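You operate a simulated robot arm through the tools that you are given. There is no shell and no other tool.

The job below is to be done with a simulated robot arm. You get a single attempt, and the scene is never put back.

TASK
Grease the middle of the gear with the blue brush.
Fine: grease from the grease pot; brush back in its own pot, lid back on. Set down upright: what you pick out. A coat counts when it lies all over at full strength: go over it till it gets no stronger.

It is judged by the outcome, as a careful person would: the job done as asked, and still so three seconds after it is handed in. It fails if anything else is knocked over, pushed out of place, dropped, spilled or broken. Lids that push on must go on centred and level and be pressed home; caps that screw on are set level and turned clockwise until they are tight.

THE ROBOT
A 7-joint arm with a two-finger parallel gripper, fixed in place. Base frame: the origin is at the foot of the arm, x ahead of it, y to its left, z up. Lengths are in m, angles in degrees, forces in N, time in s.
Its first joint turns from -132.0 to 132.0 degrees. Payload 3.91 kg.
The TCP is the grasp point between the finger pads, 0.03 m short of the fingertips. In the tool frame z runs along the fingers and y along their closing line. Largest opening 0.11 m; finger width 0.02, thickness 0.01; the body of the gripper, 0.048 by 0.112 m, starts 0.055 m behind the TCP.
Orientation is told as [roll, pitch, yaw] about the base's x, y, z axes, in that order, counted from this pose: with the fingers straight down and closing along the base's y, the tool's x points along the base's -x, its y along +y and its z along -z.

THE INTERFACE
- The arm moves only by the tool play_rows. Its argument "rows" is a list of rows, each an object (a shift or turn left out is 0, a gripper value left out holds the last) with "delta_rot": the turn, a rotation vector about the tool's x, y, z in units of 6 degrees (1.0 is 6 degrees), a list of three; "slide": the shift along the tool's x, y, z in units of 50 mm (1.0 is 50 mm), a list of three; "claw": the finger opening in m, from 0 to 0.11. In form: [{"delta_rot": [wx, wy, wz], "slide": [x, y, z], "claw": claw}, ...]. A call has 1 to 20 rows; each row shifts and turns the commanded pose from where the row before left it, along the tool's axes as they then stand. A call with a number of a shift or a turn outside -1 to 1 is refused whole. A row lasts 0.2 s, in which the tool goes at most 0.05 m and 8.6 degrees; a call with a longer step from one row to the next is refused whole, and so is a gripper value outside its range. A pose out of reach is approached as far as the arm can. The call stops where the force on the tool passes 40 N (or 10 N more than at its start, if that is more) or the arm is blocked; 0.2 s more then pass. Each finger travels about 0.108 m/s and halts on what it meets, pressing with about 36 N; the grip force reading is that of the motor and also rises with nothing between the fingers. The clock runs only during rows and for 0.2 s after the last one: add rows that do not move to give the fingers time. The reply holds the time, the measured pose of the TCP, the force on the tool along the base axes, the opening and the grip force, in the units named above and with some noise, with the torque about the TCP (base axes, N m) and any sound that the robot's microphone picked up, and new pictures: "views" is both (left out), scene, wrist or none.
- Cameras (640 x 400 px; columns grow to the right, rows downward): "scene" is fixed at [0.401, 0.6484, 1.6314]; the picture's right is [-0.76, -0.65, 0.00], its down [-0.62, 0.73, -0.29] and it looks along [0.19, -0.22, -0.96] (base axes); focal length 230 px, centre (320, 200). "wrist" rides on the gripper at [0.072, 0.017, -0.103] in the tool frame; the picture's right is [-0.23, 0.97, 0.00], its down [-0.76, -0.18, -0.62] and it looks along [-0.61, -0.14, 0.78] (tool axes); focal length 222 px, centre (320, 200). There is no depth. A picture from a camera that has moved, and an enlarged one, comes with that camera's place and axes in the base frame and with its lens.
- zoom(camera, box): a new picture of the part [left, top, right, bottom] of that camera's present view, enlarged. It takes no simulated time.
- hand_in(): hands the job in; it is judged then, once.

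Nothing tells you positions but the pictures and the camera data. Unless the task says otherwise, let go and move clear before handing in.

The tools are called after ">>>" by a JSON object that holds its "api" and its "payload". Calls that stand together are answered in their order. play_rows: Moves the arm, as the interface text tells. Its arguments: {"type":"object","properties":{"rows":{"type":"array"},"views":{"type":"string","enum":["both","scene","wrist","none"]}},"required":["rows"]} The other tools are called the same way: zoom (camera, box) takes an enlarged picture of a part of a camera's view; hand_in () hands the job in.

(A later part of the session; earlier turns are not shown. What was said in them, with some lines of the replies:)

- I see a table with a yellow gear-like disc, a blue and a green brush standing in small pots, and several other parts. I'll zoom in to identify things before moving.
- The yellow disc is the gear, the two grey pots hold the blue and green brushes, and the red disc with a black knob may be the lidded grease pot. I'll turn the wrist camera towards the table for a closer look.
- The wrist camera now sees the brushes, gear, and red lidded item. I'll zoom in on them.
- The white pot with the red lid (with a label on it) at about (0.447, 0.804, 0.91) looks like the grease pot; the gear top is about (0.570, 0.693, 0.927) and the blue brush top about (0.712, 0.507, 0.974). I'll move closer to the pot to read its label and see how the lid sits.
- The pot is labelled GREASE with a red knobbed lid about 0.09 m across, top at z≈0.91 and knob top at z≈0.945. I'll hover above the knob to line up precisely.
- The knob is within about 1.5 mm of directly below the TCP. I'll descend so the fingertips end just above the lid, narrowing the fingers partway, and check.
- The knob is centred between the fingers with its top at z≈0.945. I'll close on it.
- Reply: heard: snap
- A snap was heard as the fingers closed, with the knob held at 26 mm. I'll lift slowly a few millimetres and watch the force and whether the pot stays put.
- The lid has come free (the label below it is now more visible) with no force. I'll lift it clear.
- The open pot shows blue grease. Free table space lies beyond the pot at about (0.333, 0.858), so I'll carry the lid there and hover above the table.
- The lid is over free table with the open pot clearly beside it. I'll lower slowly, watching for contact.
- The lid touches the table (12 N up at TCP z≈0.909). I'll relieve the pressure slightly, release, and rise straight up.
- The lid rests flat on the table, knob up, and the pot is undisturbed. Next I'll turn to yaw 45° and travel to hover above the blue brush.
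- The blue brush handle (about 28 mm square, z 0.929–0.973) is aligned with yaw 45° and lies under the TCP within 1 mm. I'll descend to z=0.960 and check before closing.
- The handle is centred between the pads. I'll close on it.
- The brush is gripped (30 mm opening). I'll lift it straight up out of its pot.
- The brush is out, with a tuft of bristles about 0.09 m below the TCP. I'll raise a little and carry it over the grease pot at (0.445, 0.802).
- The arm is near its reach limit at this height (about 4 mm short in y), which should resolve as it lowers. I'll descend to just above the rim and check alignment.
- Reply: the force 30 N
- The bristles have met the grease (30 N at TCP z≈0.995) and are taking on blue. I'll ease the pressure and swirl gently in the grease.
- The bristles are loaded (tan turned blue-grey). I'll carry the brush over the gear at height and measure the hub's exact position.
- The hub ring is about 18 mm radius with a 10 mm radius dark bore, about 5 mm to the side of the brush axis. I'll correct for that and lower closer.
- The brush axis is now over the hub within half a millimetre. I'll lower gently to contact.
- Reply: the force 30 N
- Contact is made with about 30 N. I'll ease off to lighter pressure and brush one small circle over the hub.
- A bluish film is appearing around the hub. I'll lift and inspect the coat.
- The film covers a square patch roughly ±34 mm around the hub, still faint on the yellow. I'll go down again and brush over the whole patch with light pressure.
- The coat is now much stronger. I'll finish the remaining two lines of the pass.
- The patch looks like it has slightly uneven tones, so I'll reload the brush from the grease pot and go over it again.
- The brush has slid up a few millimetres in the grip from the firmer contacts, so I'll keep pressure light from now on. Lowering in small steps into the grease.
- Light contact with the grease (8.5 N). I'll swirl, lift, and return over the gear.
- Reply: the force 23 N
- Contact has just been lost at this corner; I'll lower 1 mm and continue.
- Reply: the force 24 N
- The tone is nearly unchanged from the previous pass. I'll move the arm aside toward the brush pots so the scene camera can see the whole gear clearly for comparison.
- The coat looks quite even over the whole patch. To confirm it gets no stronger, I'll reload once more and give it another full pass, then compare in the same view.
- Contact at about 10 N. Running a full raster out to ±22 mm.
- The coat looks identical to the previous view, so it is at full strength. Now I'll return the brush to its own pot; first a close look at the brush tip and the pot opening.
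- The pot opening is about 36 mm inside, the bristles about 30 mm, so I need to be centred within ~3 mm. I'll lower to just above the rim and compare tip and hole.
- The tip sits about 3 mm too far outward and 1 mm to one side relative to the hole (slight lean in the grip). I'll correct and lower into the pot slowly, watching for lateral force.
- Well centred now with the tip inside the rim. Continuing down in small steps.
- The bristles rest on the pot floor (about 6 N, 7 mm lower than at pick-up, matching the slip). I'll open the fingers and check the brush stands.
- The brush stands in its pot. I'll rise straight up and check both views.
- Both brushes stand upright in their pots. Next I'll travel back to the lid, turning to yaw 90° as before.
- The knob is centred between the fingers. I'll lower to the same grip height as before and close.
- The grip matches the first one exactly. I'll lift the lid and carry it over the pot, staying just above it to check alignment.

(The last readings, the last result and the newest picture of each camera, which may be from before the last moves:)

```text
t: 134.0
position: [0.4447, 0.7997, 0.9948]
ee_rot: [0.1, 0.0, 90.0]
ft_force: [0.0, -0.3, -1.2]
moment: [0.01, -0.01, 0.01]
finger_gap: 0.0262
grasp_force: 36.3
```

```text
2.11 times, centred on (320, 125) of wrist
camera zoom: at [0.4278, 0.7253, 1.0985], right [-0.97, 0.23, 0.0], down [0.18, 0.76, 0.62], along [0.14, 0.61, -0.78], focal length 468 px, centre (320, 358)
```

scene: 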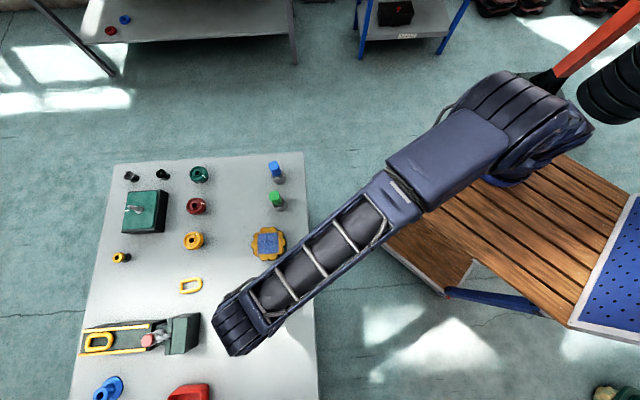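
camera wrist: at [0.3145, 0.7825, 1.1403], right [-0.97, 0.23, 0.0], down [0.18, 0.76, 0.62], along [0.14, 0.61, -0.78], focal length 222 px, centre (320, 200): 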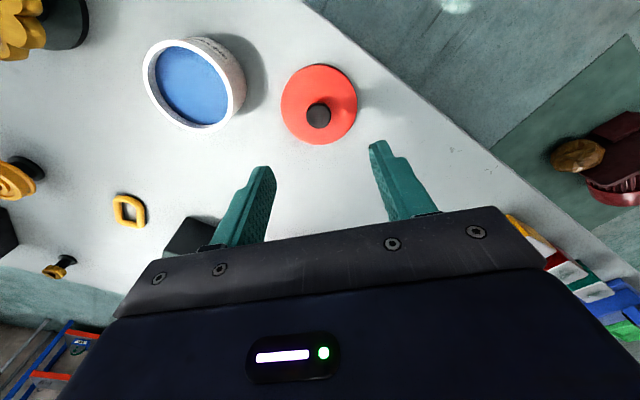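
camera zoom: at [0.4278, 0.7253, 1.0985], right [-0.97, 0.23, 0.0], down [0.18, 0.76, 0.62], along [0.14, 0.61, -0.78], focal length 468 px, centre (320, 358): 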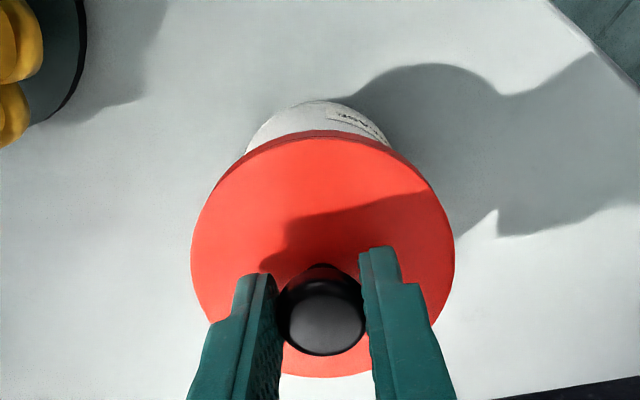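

>>> {"api": "play_rows", "payload": {"rows": [{}, {}, {}], "views": "none"}}

>>> {"api": "play_rows", "payload": {"rows": [{"slide": [0, 0, 0.2]}, {}, {}], "views": "none"}}

>>> {"api": "zoom", "payload": {"camera": "wrist", "box": [220, 40, 420, 200]}}

```text
t: 134.8
position: [0.4437, 0.8004, 0.995]
ee_rot: [0.0, 0.0, 89.9]
ft_force: [0.2, -0.1, -0.7]
moment: [0.03, -0.01, -0.01]
finger_gap: 0.0261
grasp_force: 36.2
```

```text
t: 135.6
position: [0.4445, 0.7995, 0.9839]
ee_rot: [0.0, 0.0, 90.0]
ft_force: [0.4, -0.1, -0.6]
moment: [-0.02, -0.02, 0.01]
finger_gap: 0.0262
grasp_force: 36.1
```

```text
2.50 times, centred on (320, 120) of wrist
camera zoom: at [0.4286, 0.7259, 1.088], right [-0.97, 0.23, 0.0], down [0.18, 0.76, 0.62], along [0.14, 0.61, -0.78], focal length 555 px, centre (320, 400)
```

zoom: 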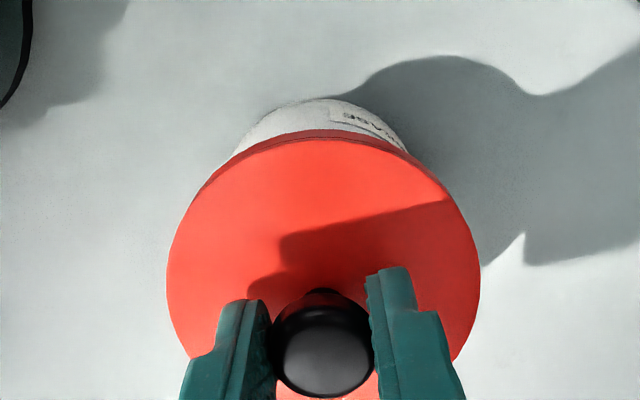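

TCP y reads about 2.2 mm short of the original seating position. I'll correct that and lower to just above seating height to compare with the earlier view.

>>> {"api": "play_rows", "payload": {"rows": [{"slide": [-0.046, 0, 0.2]}, {"slide": [0, 0, 0.2]}, {}, {}], "views": "none"}}

>>> {"api": "zoom", "payload": {"camera": "wrist", "box": [220, 60, 420, 220]}}

```text
t: 136.6
position: [0.4441, 0.8024, 0.9643]
ee_rot: [0.0, 0.0, 90.0]
ft_force: [-0.5, 0.1, -0.3]
moment: [-0.01, 0.0, 0.03]
finger_gap: 0.0261
grasp_force: 36.3
```

```text
2.50 times, centred on (320, 140) of wrist
camera zoom: at [0.4275, 0.7288, 1.0679], right [-0.97, 0.23, 0.0], down [0.18, 0.76, 0.62], along [0.14, 0.61, -0.78], focal length 555 px, centre (320, 350)
```

zoom: 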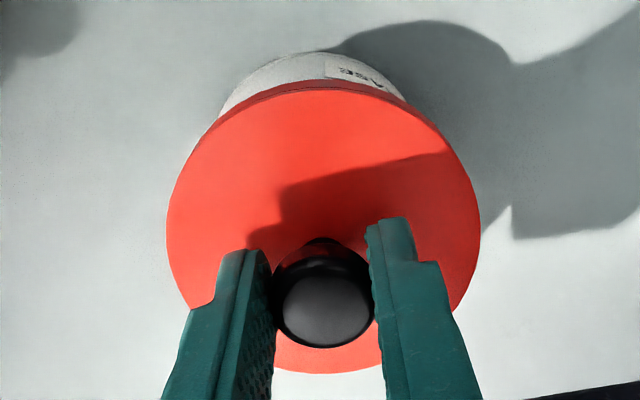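

>>> {"api": "zoom", "payload": {"camera": "wrist", "box": [270, 70, 370, 130]}}

```text
6.40 times, centred on (320, 100) of wrist
camera zoom: at [0.4275, 0.7288, 1.0679], right [-0.97, 0.23, 0.0], down [0.18, 0.76, 0.62], along [0.14, 0.61, -0.78], focal length 1422 px, centre (320, 840)
```

zoom: 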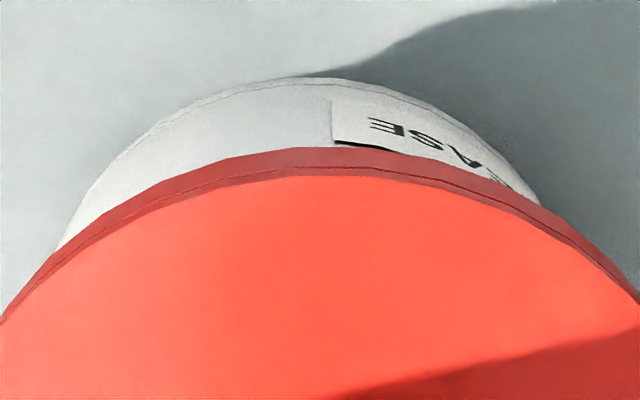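

Compared with the earlier view, the pot appears about 2 mm toward +x relative to the lid. I'll shift accordingly and lower to about 7 mm above seating.

>>> {"api": "play_rows", "payload": {"rows": [{"slide": [0.012, -0.038, 0]}, {"slide": [0, 0, 0.1]}, {}, {}], "views": "none"}}

>>> {"api": "zoom", "payload": {"camera": "wrist", "box": [220, 60, 420, 220]}}

>>> {"api": "zoom", "payload": {"camera": "wrist", "box": [270, 70, 370, 130]}}

```text
t: 137.6
position: [0.4455, 0.8034, 0.9586]
ee_rot: [0.0, 0.0, 89.9]
ft_force: [-0.4, 0.3, -0.2]
moment: [-0.01, 0.01, 0.01]
finger_gap: 0.0262
grasp_force: 35.9
```

```text
2.50 times, centred on (320, 140) of wrist
camera zoom: at [0.4299, 0.7286, 1.0629], right [-0.97, 0.23, 0.0], down [0.18, 0.76, 0.62], along [0.14, 0.61, -0.78], focal length 555 px, centre (320, 350)
```

zoom: 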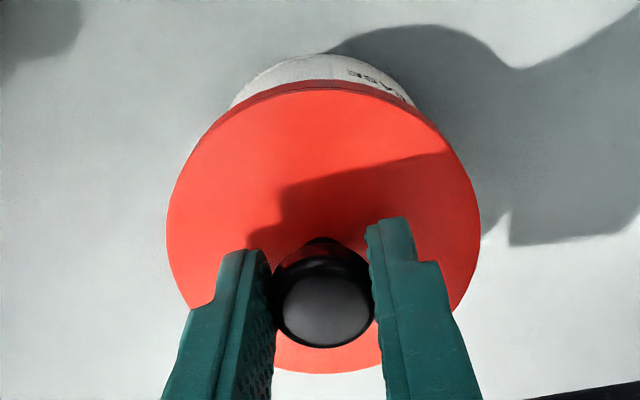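

```text
6.40 times, centred on (320, 100) of wrist
camera zoom: at [0.4299, 0.7286, 1.0629], right [-0.97, 0.23, 0.0], down [0.18, 0.76, 0.62], along [0.14, 0.61, -0.78], focal length 1422 px, centre (320, 840)
```

zoom: 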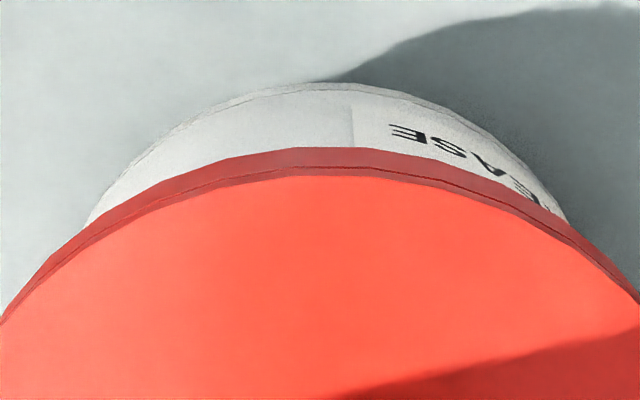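

The lid and pot now line up to within about half a millimetre laterally. I'll nudge 0.5 mm back in y and lower onto the rim in small steps, watching forces.

>>> {"api": "play_rows", "payload": {"rows": [{"slide": [0.01, 0, 0.04]}, {"slide": [0, 0, 0.04]}, {}], "views": "none"}}

>>> {"api": "zoom", "payload": {"camera": "wrist", "box": [270, 70, 370, 130]}}

```text
t: 138.4
position: [0.4464, 0.8028, 0.9545]
ee_rot: [0.1, 0.0, 90.0]
ft_force: [-0.9, 0.6, -0.7]
moment: [-0.05, 0.0, -0.01]
finger_gap: 0.0262
grasp_force: 36.3
```

```text
6.40 times, centred on (320, 100) of wrist
camera zoom: at [0.4304, 0.7277, 1.0586], right [-0.97, 0.23, 0.0], down [0.18, 0.76, 0.62], along [0.14, 0.61, -0.78], focal length 1422 px, centre (320, 840)
```

zoom: 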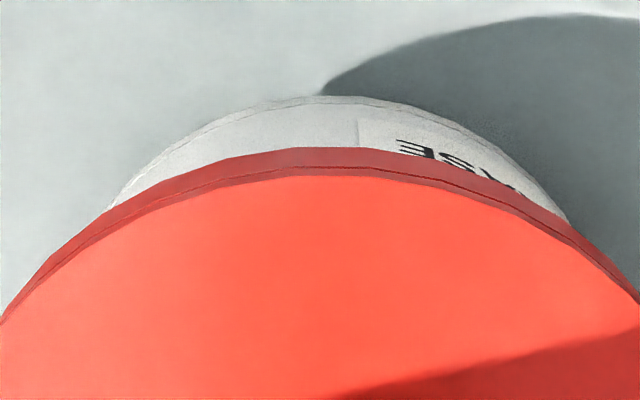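

>>> {"api": "play_rows", "payload": {"rows": [{"slide": [0, 0.01, 0.02]}, {"slide": [0, 0, 0.02]}, {}], "views": "none"}}

>>> {"api": "zoom", "payload": {"camera": "wrist", "box": [270, 70, 370, 130]}}

```text
t: 139.2
position: [0.4459, 0.8, 0.9549]
ee_rot: [0.0, 0.0, 90.0]
ft_force: [-1.0, 0.5, -0.9]
moment: [0.0, 0.01, 0.0]
finger_gap: 0.0261
grasp_force: 36.2
```

```text
6.40 times, centred on (320, 100) of wrist
camera zoom: at [0.43, 0.7271, 1.0569], right [-0.97, 0.23, 0.0], down [0.18, 0.76, 0.62], along [0.14, 0.61, -0.78], focal length 1422 px, centre (320, 840)
```

zoom: 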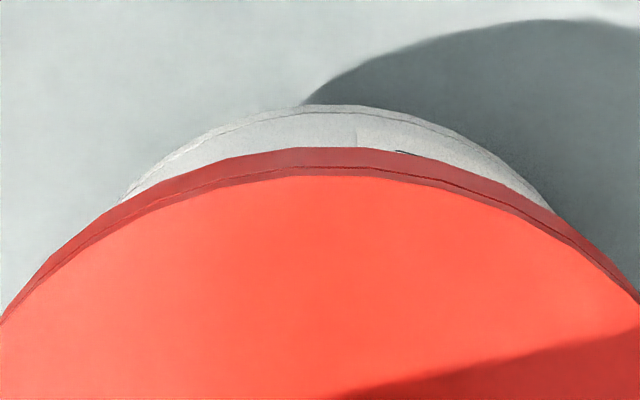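

>>> {"api": "play_rows", "payload": {"rows": [{"slide": [0, 0, 0.02]}, {"slide": [0, 0, 0.02]}, {}], "views": "none"}}

>>> {"api": "zoom", "payload": {"camera": "wrist", "box": [270, 70, 370, 130]}}

```text
t: 140.0
position: [0.4463, 0.8017, 0.9521]
ee_rot: [0.0, -0.1, 89.9]
ft_force: [-2.4, -3.9, 14.1]
moment: [-0.16, 0.03, 0.02]
finger_gap: 0.0262
grasp_force: 36.2
```

```text
6.40 times, centred on (320, 100) of wrist
camera zoom: at [0.4298, 0.7274, 1.0557], right [-0.97, 0.23, 0.0], down [0.18, 0.76, 0.62], along [0.14, 0.61, -0.78], focal length 1422 px, centre (320, 840)
```

zoom: 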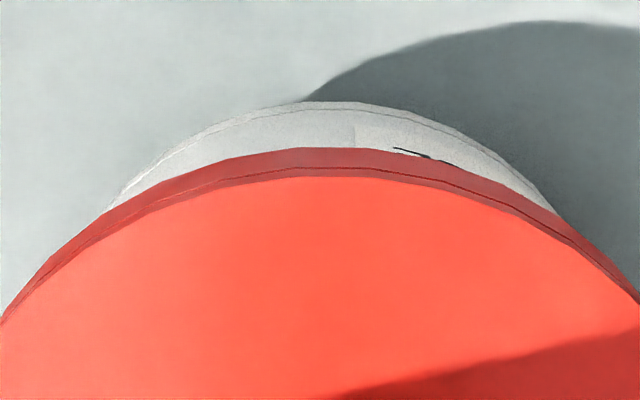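

Contact at 14 N without a click yet. I'll press further down gradually.

>>> {"api": "play_rows", "payload": {"rows": [{"slide": [0, 0, 0.02]}, {}], "views": "none"}}

>>> {"api": "zoom", "payload": {"camera": "wrist", "box": [220, 60, 420, 220]}}

```text
t: 140.6
position: [0.4459, 0.8005, 0.9528]
ee_rot: [0.0, -0.1, 90.0]
ft_force: [-2.5, -3.8, 25.6]
moment: [-0.05, 0.04, 0.01]
finger_gap: 0.0261
grasp_force: 35.8
```

```text
2.50 times, centred on (320, 140) of wrist
camera zoom: at [0.4298, 0.7273, 1.0556], right [-0.97, 0.23, 0.0], down [0.18, 0.76, 0.63], along [0.14, 0.61, -0.78], focal length 555 px, centre (320, 350)
```

zoom: 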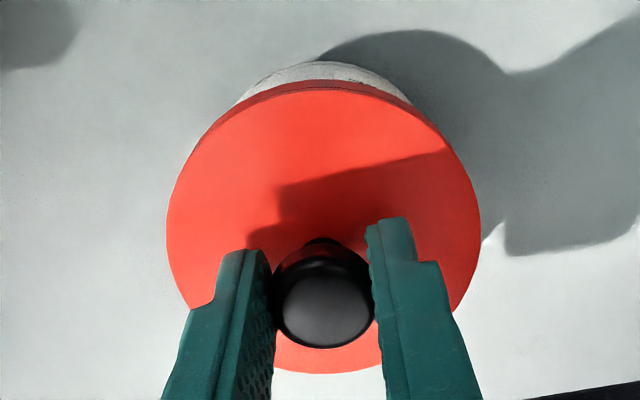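

It resists with a small sideways push toward -x, -y, so I'll lift a touch, shift about 0.7 mm that way, and press again.

>>> {"api": "play_rows", "payload": {"rows": [{"slide": [0, 0, -0.07]}, {"slide": [0.014, 0.012, 0]}, {}, {"slide": [0, 0, 0.02]}, {"slide": [0, 0, 0.02]}, {}], "views": "none"}}

>>> {"api": "zoom", "payload": {"camera": "wrist", "box": [270, 70, 370, 130]}}

```text
t: 142.0
position: [0.4446, 0.801, 0.9522]
ee_rot: [0.0, 0.0, 89.9]
ft_force: [1.6, 3.0, 8.2]
moment: [-0.09, 0.0, 0.0]
finger_gap: 0.0264
grasp_force: 36.4
```

```text
6.40 times, centred on (320, 100) of wrist
camera zoom: at [0.4294, 0.7268, 1.0557], right [-0.97, 0.23, 0.0], down [0.18, 0.76, 0.62], along [0.14, 0.61, -0.78], focal length 1422 px, centre (320, 840)
```

zoom: 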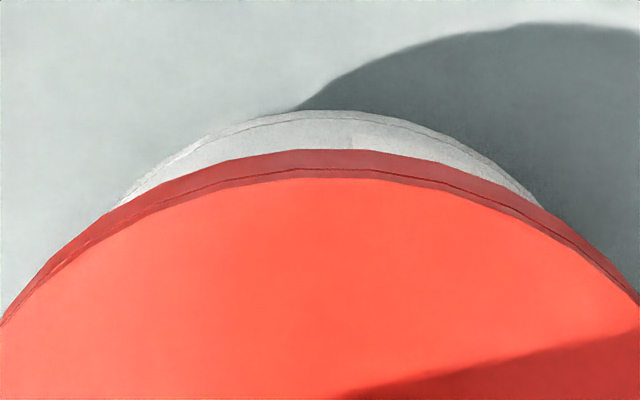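

The sideways force has flipped, so the centre lies between. I'll shift back by about half and press down.

>>> {"api": "play_rows", "payload": {"rows": [{"slide": [-0.006, -0.005, -0.01]}, {"slide": [0, 0, 0.02]}, {"slide": [0, 0, 0.02]}, {}], "views": "none"}}

```text
t: 143.0
position: [0.4458, 0.8022, 0.9521]
ee_rot: [0.1, -0.2, 90.0]
ft_force: [-0.4, -2.5, 16.5]
moment: [-0.07, -0.01, 0.01]
finger_gap: 0.0261
grasp_force: 35.9
```

>>> {"api": "play_rows", "payload": {"rows": [{"slide": [0, 0, 0.015]}, {}], "views": "none"}}

>>> {"api": "play_rows", "payload": {"rows": [{"slide": [0, 0, 0.015]}, {}], "views": "none"}}

>>> {"api": "zoom", "payload": {"camera": "wrist", "box": [270, 70, 370, 130]}}

```text
t: 143.6
position: [0.446, 0.8016, 0.9509]
ee_rot: [0.0, 0.0, 90.0]
ft_force: [-1.3, -6.4, 25.9]
moment: [-0.1, 0.05, 0.02]
finger_gap: 0.0262
grasp_force: 36.5
```

```text
t: 144.2
position: [0.4463, 0.8036, 0.9526]
ee_rot: [0.0, -0.2, 89.9]
ft_force: [-0.8, -1.2, 5.2]
moment: [0.0, 0.0, 0.02]
finger_gap: 0.0263
grasp_force: 36.1
stopped in row 2: the force on the tool passed its limit at 41 N (the readings are from after the stop); the commanded pose is now the measured one
```

```text
6.40 times, centred on (320, 100) of wrist
camera zoom: at [0.4297, 0.7276, 1.0551], right [-0.97, 0.23, 0.0], down [0.18, 0.76, 0.63], along [0.14, 0.61, -0.78], focal length 1422 px, centre (320, 840)
```

zoom: 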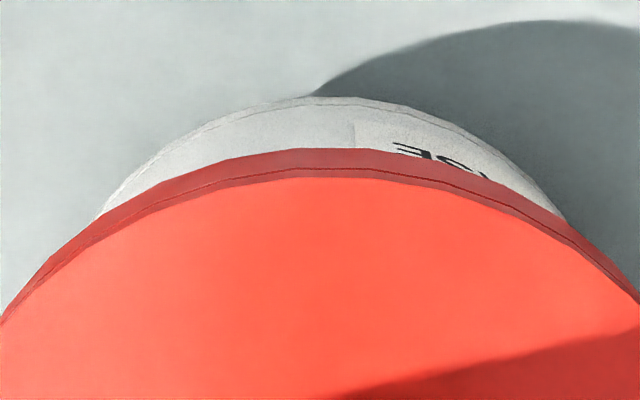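

No click yet, and the lid may be slightly off-centre in y. I'll release it resting on the rim and back off to inspect its position from both cameras.

>>> {"api": "play_rows", "payload": {"rows": [{"claw": 0.04}, {"claw": 0.06}, {"claw": 0.07}, {"slide": [0, 0, -0.3]}, {"slide": [0, 0, -0.7]}, {"slide": [0.5, 0, -0.5]}, {"slide": [0.8, 0, 0]}, {"slide": [0.8, 0, 0]}, {}, {}]}}

>>> {"api": "zoom", "payload": {"camera": "wrist", "box": [240, 60, 440, 200]}}

>>> {"api": "zoom", "payload": {"camera": "scene", "box": [240, 270, 310, 330]}}

```text
t: 146.4
position: [0.4456, 0.6964, 1.0242]
ee_rot: [-0.1, -0.1, 90.0]
ft_force: [-0.5, 0.3, -0.4]
moment: [-0.01, 0.03, 0.02]
finger_gap: 0.0703
grasp_force: 0.1
heard: snap
camera wrist: at [0.4297, 0.6217, 1.1272], right [-0.97, 0.23, 0.0], down [0.18, 0.76, 0.63], along [0.14, 0.61, -0.78], focal length 222 px, centre (320, 200)
```

scene: 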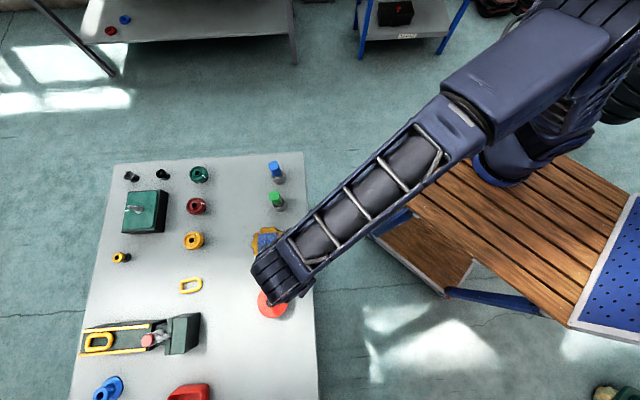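
wrist: 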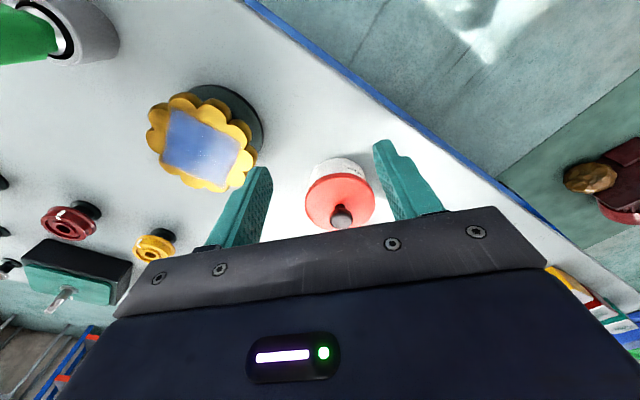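

```text
2.86 times, centred on (340, 130) of wrist
camera zoom: at [0.4297, 0.6217, 1.1272], right [-0.97, 0.23, 0.0], down [0.18, 0.76, 0.63], along [0.14, 0.61, -0.78], focal length 635 px, centre (263, 400)
```

zoom: 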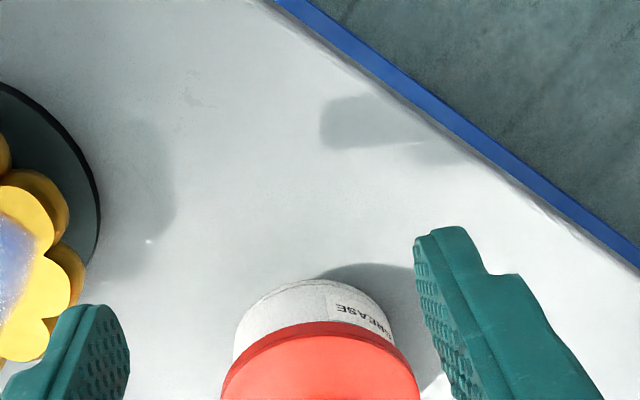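

```text
6.67 times, centred on (275, 300) of scene
camera zoom: at [0.401, 0.6484, 1.6314], right [-0.76, -0.65, 0.0], down [-0.62, 0.73, -0.29], along [0.19, -0.22, -0.96], focal length 1532 px, centre (620, -467)
```

zoom: 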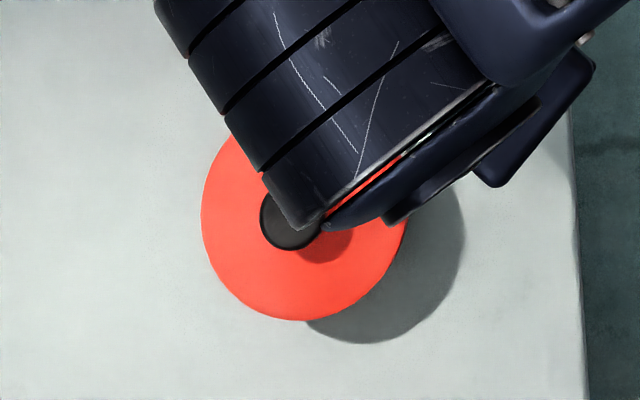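

A snap was heard as I let go, which may be the lid seating. I'll move the arm well aside for a clear look.

>>> {"api": "play_rows", "payload": {"rows": [{"slide": [0, 0, -0.9]}, {"slide": [0, 0, -0.9]}, {"slide": [0.6, -0.6, 0]}, {"slide": [0.6, -0.6, 0]}, {"slide": [0.6, -0.6, 0]}, {"slide": [0.6, -0.6, 0]}, {"slide": [0.6, -0.6, 0]}, {}, {}]}}

>>> {"api": "zoom", "payload": {"camera": "scene", "box": [245, 275, 301, 325]}}

>>> {"api": "zoom", "payload": {"camera": "wrist", "box": [320, 60, 520, 220]}}

```text
t: 148.4
position: [0.5935, 0.5473, 1.1144]
ee_rot: [-0.1, -0.2, 90.1]
ft_force: [0.1, 0.0, 0.2]
moment: [0.0, -0.02, -0.04]
finger_gap: 0.0701
grasp_force: 0.0
camera wrist: at [0.5786, 0.4726, 1.2177], right [-0.97, 0.23, 0.0], down [0.18, 0.76, 0.63], along [0.14, 0.61, -0.78], focal length 222 px, centre (320, 200)
```

scene: 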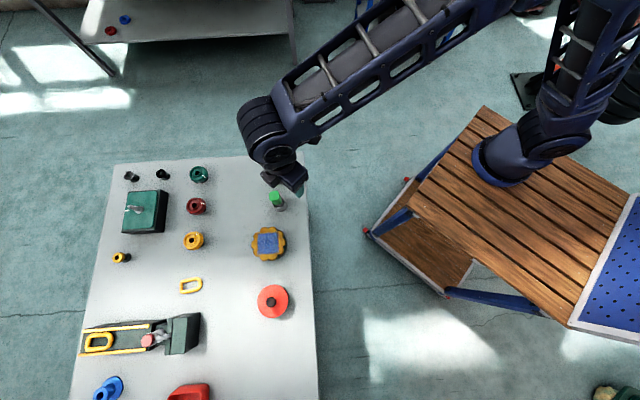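
wrist: 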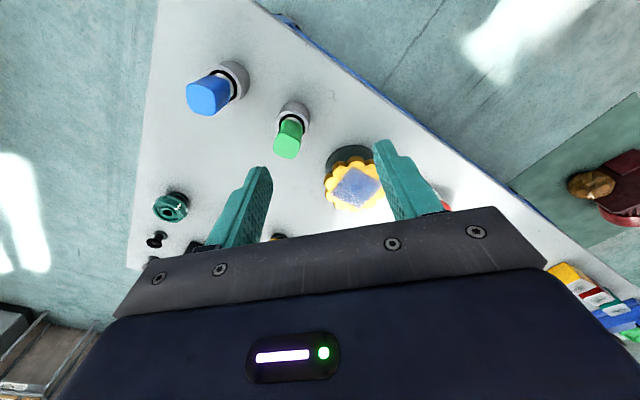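

```text
8.00 times, centred on (273, 300) of scene
camera zoom: at [0.401, 0.6484, 1.6314], right [-0.76, -0.65, 0.0], down [-0.62, 0.73, -0.29], along [0.19, -0.22, -0.96], focal length 1838 px, centre (696, -600)
```

zoom: 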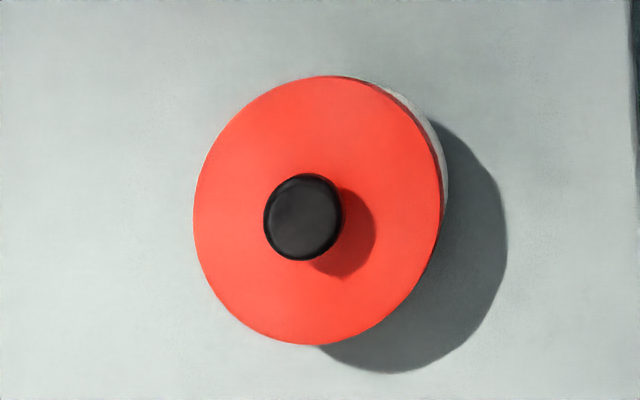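

```text
2.50 times, centred on (420, 140) of wrist
camera zoom: at [0.5786, 0.4726, 1.2177], right [-0.97, 0.23, 0.0], down [0.18, 0.76, 0.63], along [0.14, 0.61, -0.78], focal length 555 px, centre (70, 350)
```

zoom: 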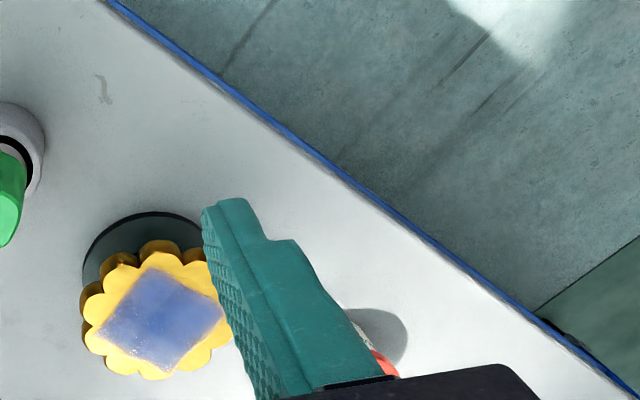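

>>> {"api": "zoom", "payload": {"camera": "scene", "box": [230, 266, 320, 322]}}

```text
7.11 times, centred on (275, 294) of scene
camera zoom: at [0.401, 0.6484, 1.6314], right [-0.76, -0.65, 0.0], down [-0.62, 0.73, -0.29], along [0.19, -0.22, -0.96], focal length 1634 px, centre (640, -468)
```

zoom: 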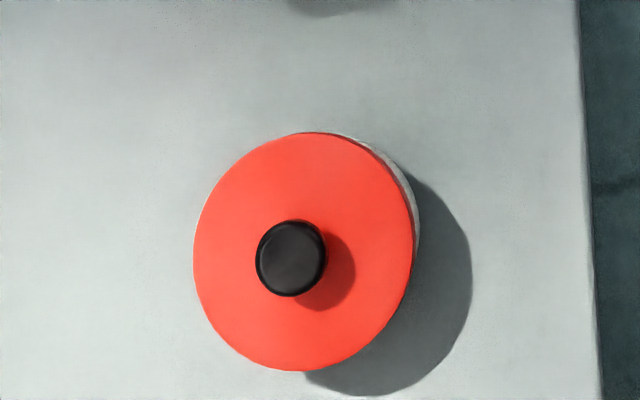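

The lid's position in the scene view now matches the starting picture almost exactly. I'll go to the same viewpoint I used at the start to compare lid height against the pot.

>>> {"api": "play_rows", "payload": {"rows": [{"slide": [-0.63, 0.58, 0.04]}, {"slide": [-0.63, 0.58, 0.04]}, {"slide": [-0.63, 0.58, 0.04]}, {"slide": [-0.63, 0.58, 0.04]}, {"slide": [-0.63, 0.58, 0.04], "claw": 0.11}, {}, {}, {}], "views": "wrist"}}

>>> {"api": "zoom", "payload": {"camera": "wrist", "box": [280, 110, 400, 210]}}

```text
t: 150.2
position: [0.4507, 0.7054, 1.1045]
ee_rot: [-0.1, -0.1, 90.0]
ft_force: [-0.1, 0.8, -0.2]
moment: [0.0, 0.01, -0.01]
finger_gap: 0.1103
grasp_force: 0.1
camera wrist: at [0.4344, 0.6311, 1.2073], right [-0.97, 0.23, 0.0], down [0.18, 0.76, 0.63], along [0.14, 0.61, -0.78], focal length 222 px, centre (320, 200)
```

wrist: 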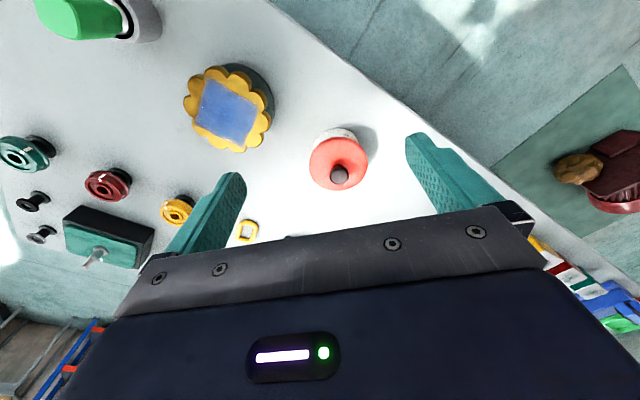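

```text
4.00 times, centred on (340, 160) of wrist
camera zoom: at [0.4344, 0.6311, 1.2073], right [-0.97, 0.23, 0.0], down [0.18, 0.76, 0.63], along [0.14, 0.61, -0.78], focal length 888 px, centre (240, 360)
```

zoom: 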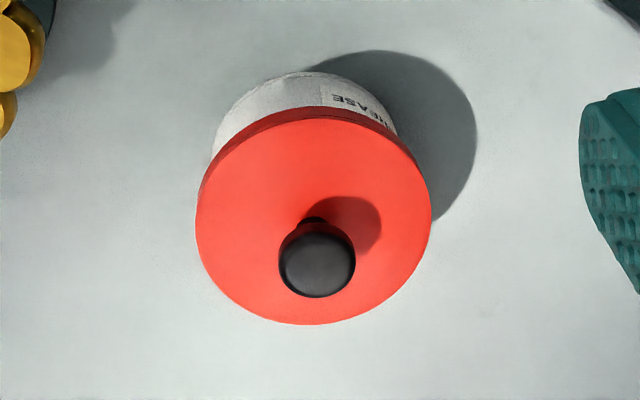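

The lid-to-pot geometry matches the starting view to within a pixel, so it sits at its original height, centred. To make sure it is pressed home, I'll close the fingers and press straight down on the knob top gently.

>>> {"api": "play_rows", "payload": {"rows": [{"slide": [-0.485, 0.025, 0.4], "claw": 0.09}, {"slide": [-0.485, 0.025, 0.4], "claw": 0.06}, {"slide": [-0.485, 0.025, 0.4], "claw": 0.03}, {"slide": [-0.485, 0.025, 0.4], "claw": 0.0}, {}, {}, {}], "views": "none"}}

>>> {"api": "zoom", "payload": {"camera": "wrist", "box": [240, 60, 400, 200]}}

```text
t: 151.8
position: [0.4447, 0.804, 1.0249]
ee_rot: [-0.1, -0.1, 90.0]
ft_force: [-0.9, -0.9, -0.4]
moment: [0.0, 0.02, 0.0]
finger_gap: 0.0001
grasp_force: 35.7
```

```text
2.86 times, centred on (320, 130) of wrist
camera zoom: at [0.4281, 0.7284, 1.1288], right [-0.97, 0.23, 0.0], down [0.18, 0.76, 0.63], along [0.14, 0.61, -0.78], focal length 635 px, centre (320, 400)
```

zoom: 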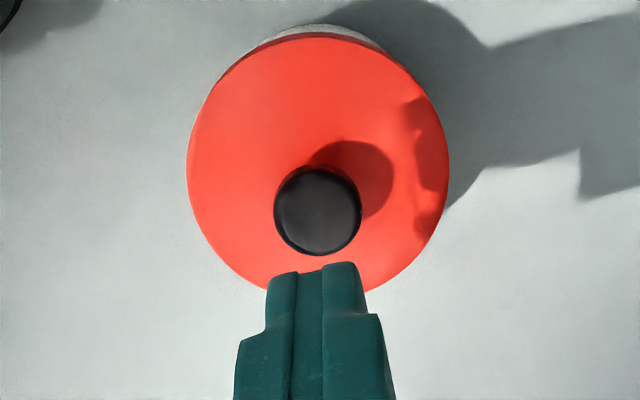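

The closed fingertips are lined up over the knob. Descending to touch and press.

>>> {"api": "play_rows", "payload": {"rows": [{"slide": [0, 0, 0.4]}, {"slide": [0, 0, 0.35]}, {"slide": [0, 0, 0.15]}, {"slide": [0, 0, 0.05]}, {}], "views": "none"}}

>>> {"api": "zoom", "payload": {"camera": "wrist", "box": [240, 60, 400, 200]}}

```text
t: 153.0
position: [0.445, 0.8023, 0.9789]
ee_rot: [-0.1, -0.2, 90.0]
ft_force: [0.3, -0.8, -0.9]
moment: [0.0, 0.0, -0.02]
finger_gap: 0.0001
grasp_force: 36.4
```

```text
2.86 times, centred on (320, 130) of wrist
camera zoom: at [0.4295, 0.7275, 1.0817], right [-0.97, 0.23, 0.0], down [0.18, 0.76, 0.63], along [0.14, 0.61, -0.78], focal length 635 px, centre (320, 400)
```

zoom: 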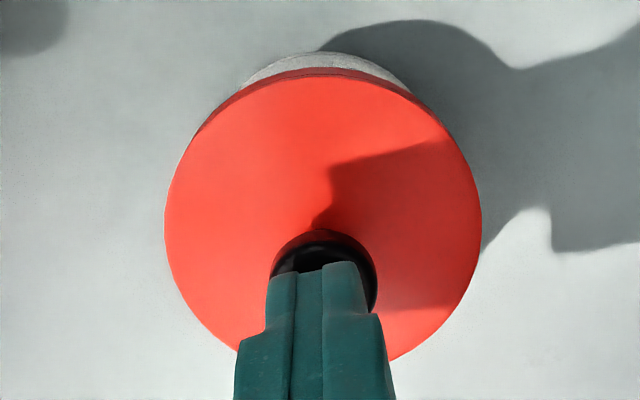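

>>> {"api": "play_rows", "payload": {"rows": [{"slide": [0, 0, 0.03]}, {"slide": [0, 0, 0.03]}, {"slide": [0, 0, 0.02]}, {}], "views": "none"}}

```text
t: 154.0
position: [0.4459, 0.8024, 0.9753]
ee_rot: [-0.1, 0.0, 90.1]
ft_force: [0.7, 0.0, 0.1]
moment: [0.02, 0.01, -0.03]
finger_gap: 0.0
grasp_force: 35.6
```

>>> {"api": "play_rows", "payload": {"rows": [{"slide": [0, 0, 0.02]}, {"slide": [0, 0, 0.02]}, {}], "views": "none"}}

```text
t: 154.8
position: [0.4457, 0.8016, 0.9709]
ee_rot: [0.0, -0.1, 90.0]
ft_force: [0.1, 0.4, 1.9]
moment: [-0.02, -0.01, -0.01]
finger_gap: 0.0001
grasp_force: 36.2
```

>>> {"api": "play_rows", "payload": {"rows": [{"slide": [0, 0, 0.02]}, {}], "views": "none"}}

>>> {"api": "play_rows", "payload": {"rows": [{"slide": [0, 0, 0.015]}, {}], "views": "none"}}

```text
t: 155.4
position: [0.446, 0.8023, 0.9712]
ee_rot: [-0.1, -0.2, 90.0]
ft_force: [0.5, -1.7, 14.6]
moment: [-0.08, -0.03, 0.01]
finger_gap: 0.0001
grasp_force: 35.6
```

```text
t: 156.0
position: [0.446, 0.8027, 0.972]
ee_rot: [-0.1, -0.3, 90.0]
ft_force: [4.0, 5.8, 29.5]
moment: [0.16, -0.09, 0.02]
finger_gap: 0.0
grasp_force: 35.9
```

The knob takes 30 N with no further movement — the lid is home. I'll retreat straight up and move clear.

>>> {"api": "play_rows", "payload": {"rows": [{"slide": [0, 0, -0.04]}, {"slide": [0, 0, -0.2]}, {"slide": [0, 0, -0.6]}, {"slide": [0, 0, -0.9]}, {"slide": [0, 0, -0.9]}, {"slide": [0.6, -0.6, 0]}, {"slide": [0.6, -0.6, 0]}, {"slide": [0.6, -0.6, 0]}, {"slide": [0.6, -0.6, -0.3]}, {"slide": [0.6, -0.6, -0.3]}, {"slide": [0.6, 0, -0.3]}, {"slide": [0.6, 0, -0.3]}, {}, {}]}}

>>> {"api": "zoom", "payload": {"camera": "scene", "box": [230, 266, 320, 322]}}

>>> {"api": "zoom", "payload": {"camera": "scene", "box": [230, 150, 320, 270]}}

>>> {"api": "zoom", "payload": {"camera": "scene", "box": [240, 220, 296, 264]}}

```text
t: 159.0
position: [0.5955, 0.59, 1.1636]
ee_rot: [-0.1, -0.1, 90.0]
ft_force: [-0.2, -0.2, -1.3]
moment: [-0.02, 0.04, 0.02]
finger_gap: 0.0002
grasp_force: 36.1
camera wrist: at [0.5796, 0.515, 1.2671], right [-0.97, 0.23, 0.0], down [0.18, 0.76, 0.63], along [0.14, 0.61, -0.78], focal length 222 px, centre (320, 200)
```

scene: 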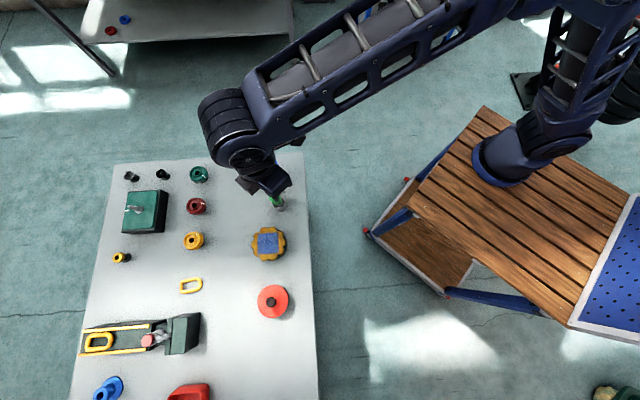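
wrist: 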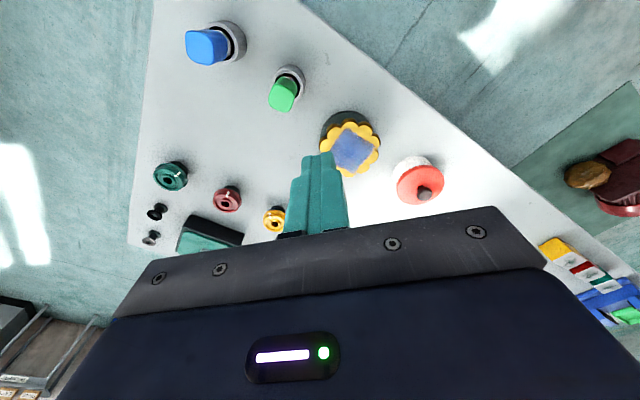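

```text
7.11 times, centred on (275, 294) of scene
camera zoom: at [0.401, 0.6484, 1.6314], right [-0.76, -0.65, 0.0], down [-0.62, 0.73, -0.29], along [0.19, -0.22, -0.96], focal length 1634 px, centre (640, -468)
```

zoom: 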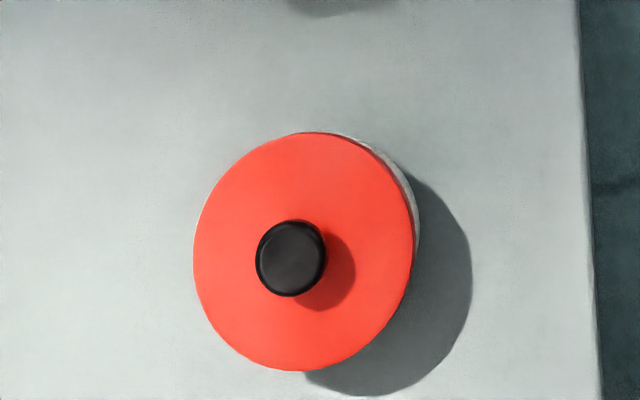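

```text
3.33 times, centred on (275, 210) of scene
camera zoom: at [0.401, 0.6484, 1.6314], right [-0.76, -0.65, 0.0], down [-0.62, 0.73, -0.29], along [0.19, -0.22, -0.96], focal length 766 px, centre (470, 167)
```

zoom: 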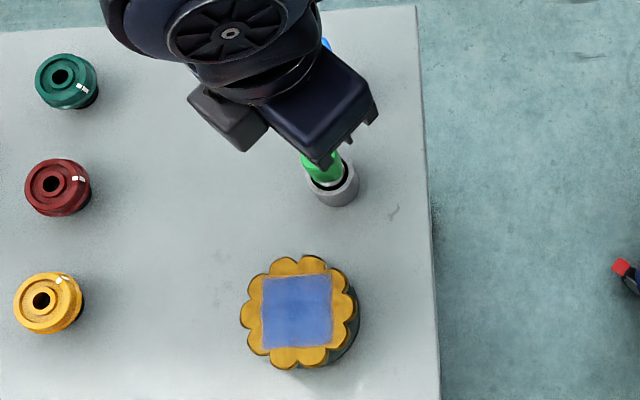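

```text
9.09 times, centred on (268, 242) of scene
camera zoom: at [0.401, 0.6484, 1.6314], right [-0.76, -0.65, 0.0], down [-0.62, 0.73, -0.29], along [0.19, -0.22, -0.96], focal length 2088 px, centre (793, -182)
```

zoom: 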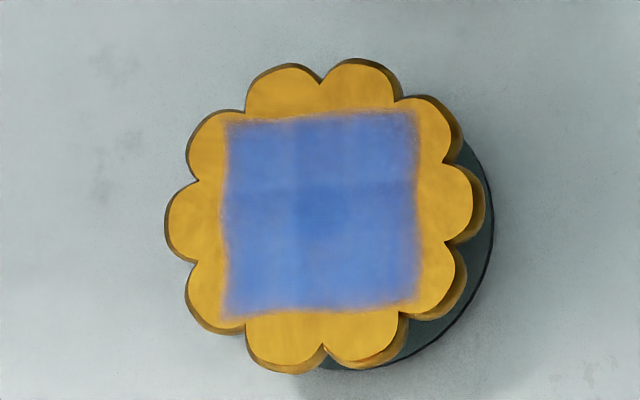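

Everything looks in place. I'll withdraw the arm to about its starting position for a final check of the brushes.

>>> {"api": "play_rows", "payload": {"rows": [{"slide": [0.3, 0.15, -0.8], "claw": 0.05}, {"slide": [0.6, 0.3, -0.5]}, {"slide": [0.6, 0.3, -0.4]}, {"slide": [0.6, 0.3, -0.4]}, {"slide": [0.6, 0.3, -0.4]}, {"slide": [0.5, 0.2, 0]}, {}, {}]}}

>>> {"api": "zoom", "payload": {"camera": "scene", "box": [230, 150, 320, 206]}}

>>> {"api": "zoom", "payload": {"camera": "scene", "box": [70, 150, 326, 400]}}

```text
t: 160.8
position: [0.517, 0.4306, 1.2867]
ee_rot: [-0.1, -0.3, 90.0]
ft_force: [-0.5, -0.7, 0.0]
moment: [0.0, 0.0, 0.01]
finger_gap: 0.0501
grasp_force: 0.1
camera wrist: at [0.5012, 0.3555, 1.3904], right [-0.97, 0.23, 0.0], down [0.18, 0.76, 0.63], along [0.14, 0.61, -0.78], focal length 222 px, centre (320, 200)
```

scene: 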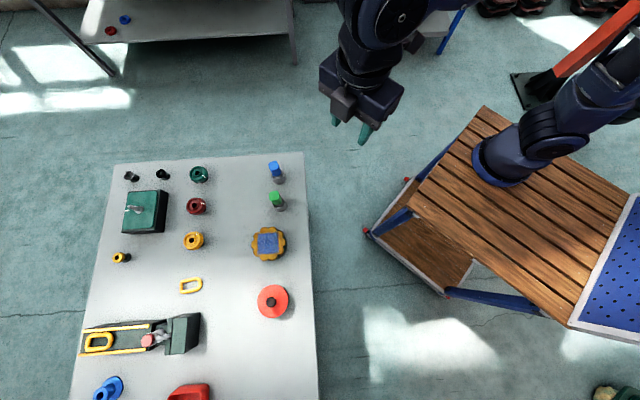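
wrist: 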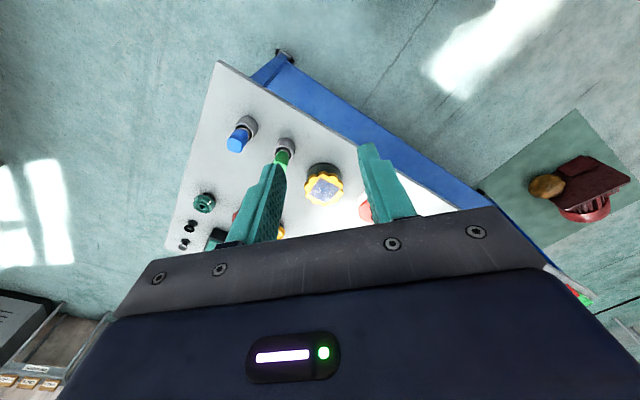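

```text
7.11 times, centred on (275, 178) of scene
camera zoom: at [0.401, 0.6484, 1.6314], right [-0.76, -0.65, 0.0], down [-0.62, 0.73, -0.29], along [0.19, -0.22, -0.96], focal length 1634 px, centre (640, 356)
```

zoom: 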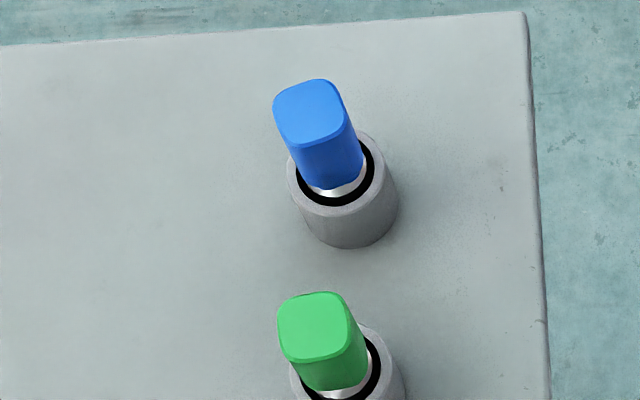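

```text
1.60 times, centred on (198, 275) of scene
camera zoom: at [0.401, 0.6484, 1.6314], right [-0.76, -0.65, 0.0], down [-0.62, 0.73, -0.29], along [0.19, -0.22, -0.96], focal length 368 px, centre (515, 80)
```

zoom: 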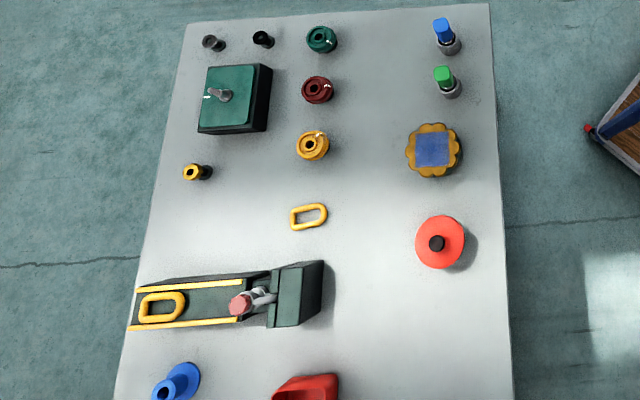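

The gear's middle has an even blue coat that did not darken on the last pass. The blue brush stands upright in its own pot, the lid is centred, level and pressed home on the grease pot, and nothing else has moved. The arm is clear, so I'm handing the job in.

>>> {"api": "hand_in", "payload": {}}

```text
The job is handed in.
```

The middle of the gear is greased. The job is handed in; no verdict came back.

- **Coat:** The blue grease lies evenly over a square patch of roughly 7 cm around the hub. A second and a third pass, each with a freshly loaded brush, made no visible difference, so I took it to be at full strength. The patch is wider than the ring marked around the hub.
- **Brush:** The blue brush stands upright in its own pot. It slid up about 7 mm in the grip and turned slightly while I was wiping, but it went back cleanly.
- **Lid:** It was set down knob up while open. Putting it back took a few small corrections for centring. It made no click while I pressed it, even at about 41 N. A snap came when I let go, and pressing the knob with 30 N afterwards moved it no further. In the camera views it sits at the same height and position as at the start.
- **Rest of the table:** Nothing else looks moved or spilled. The arm is back near where it started, with the gripper empty.
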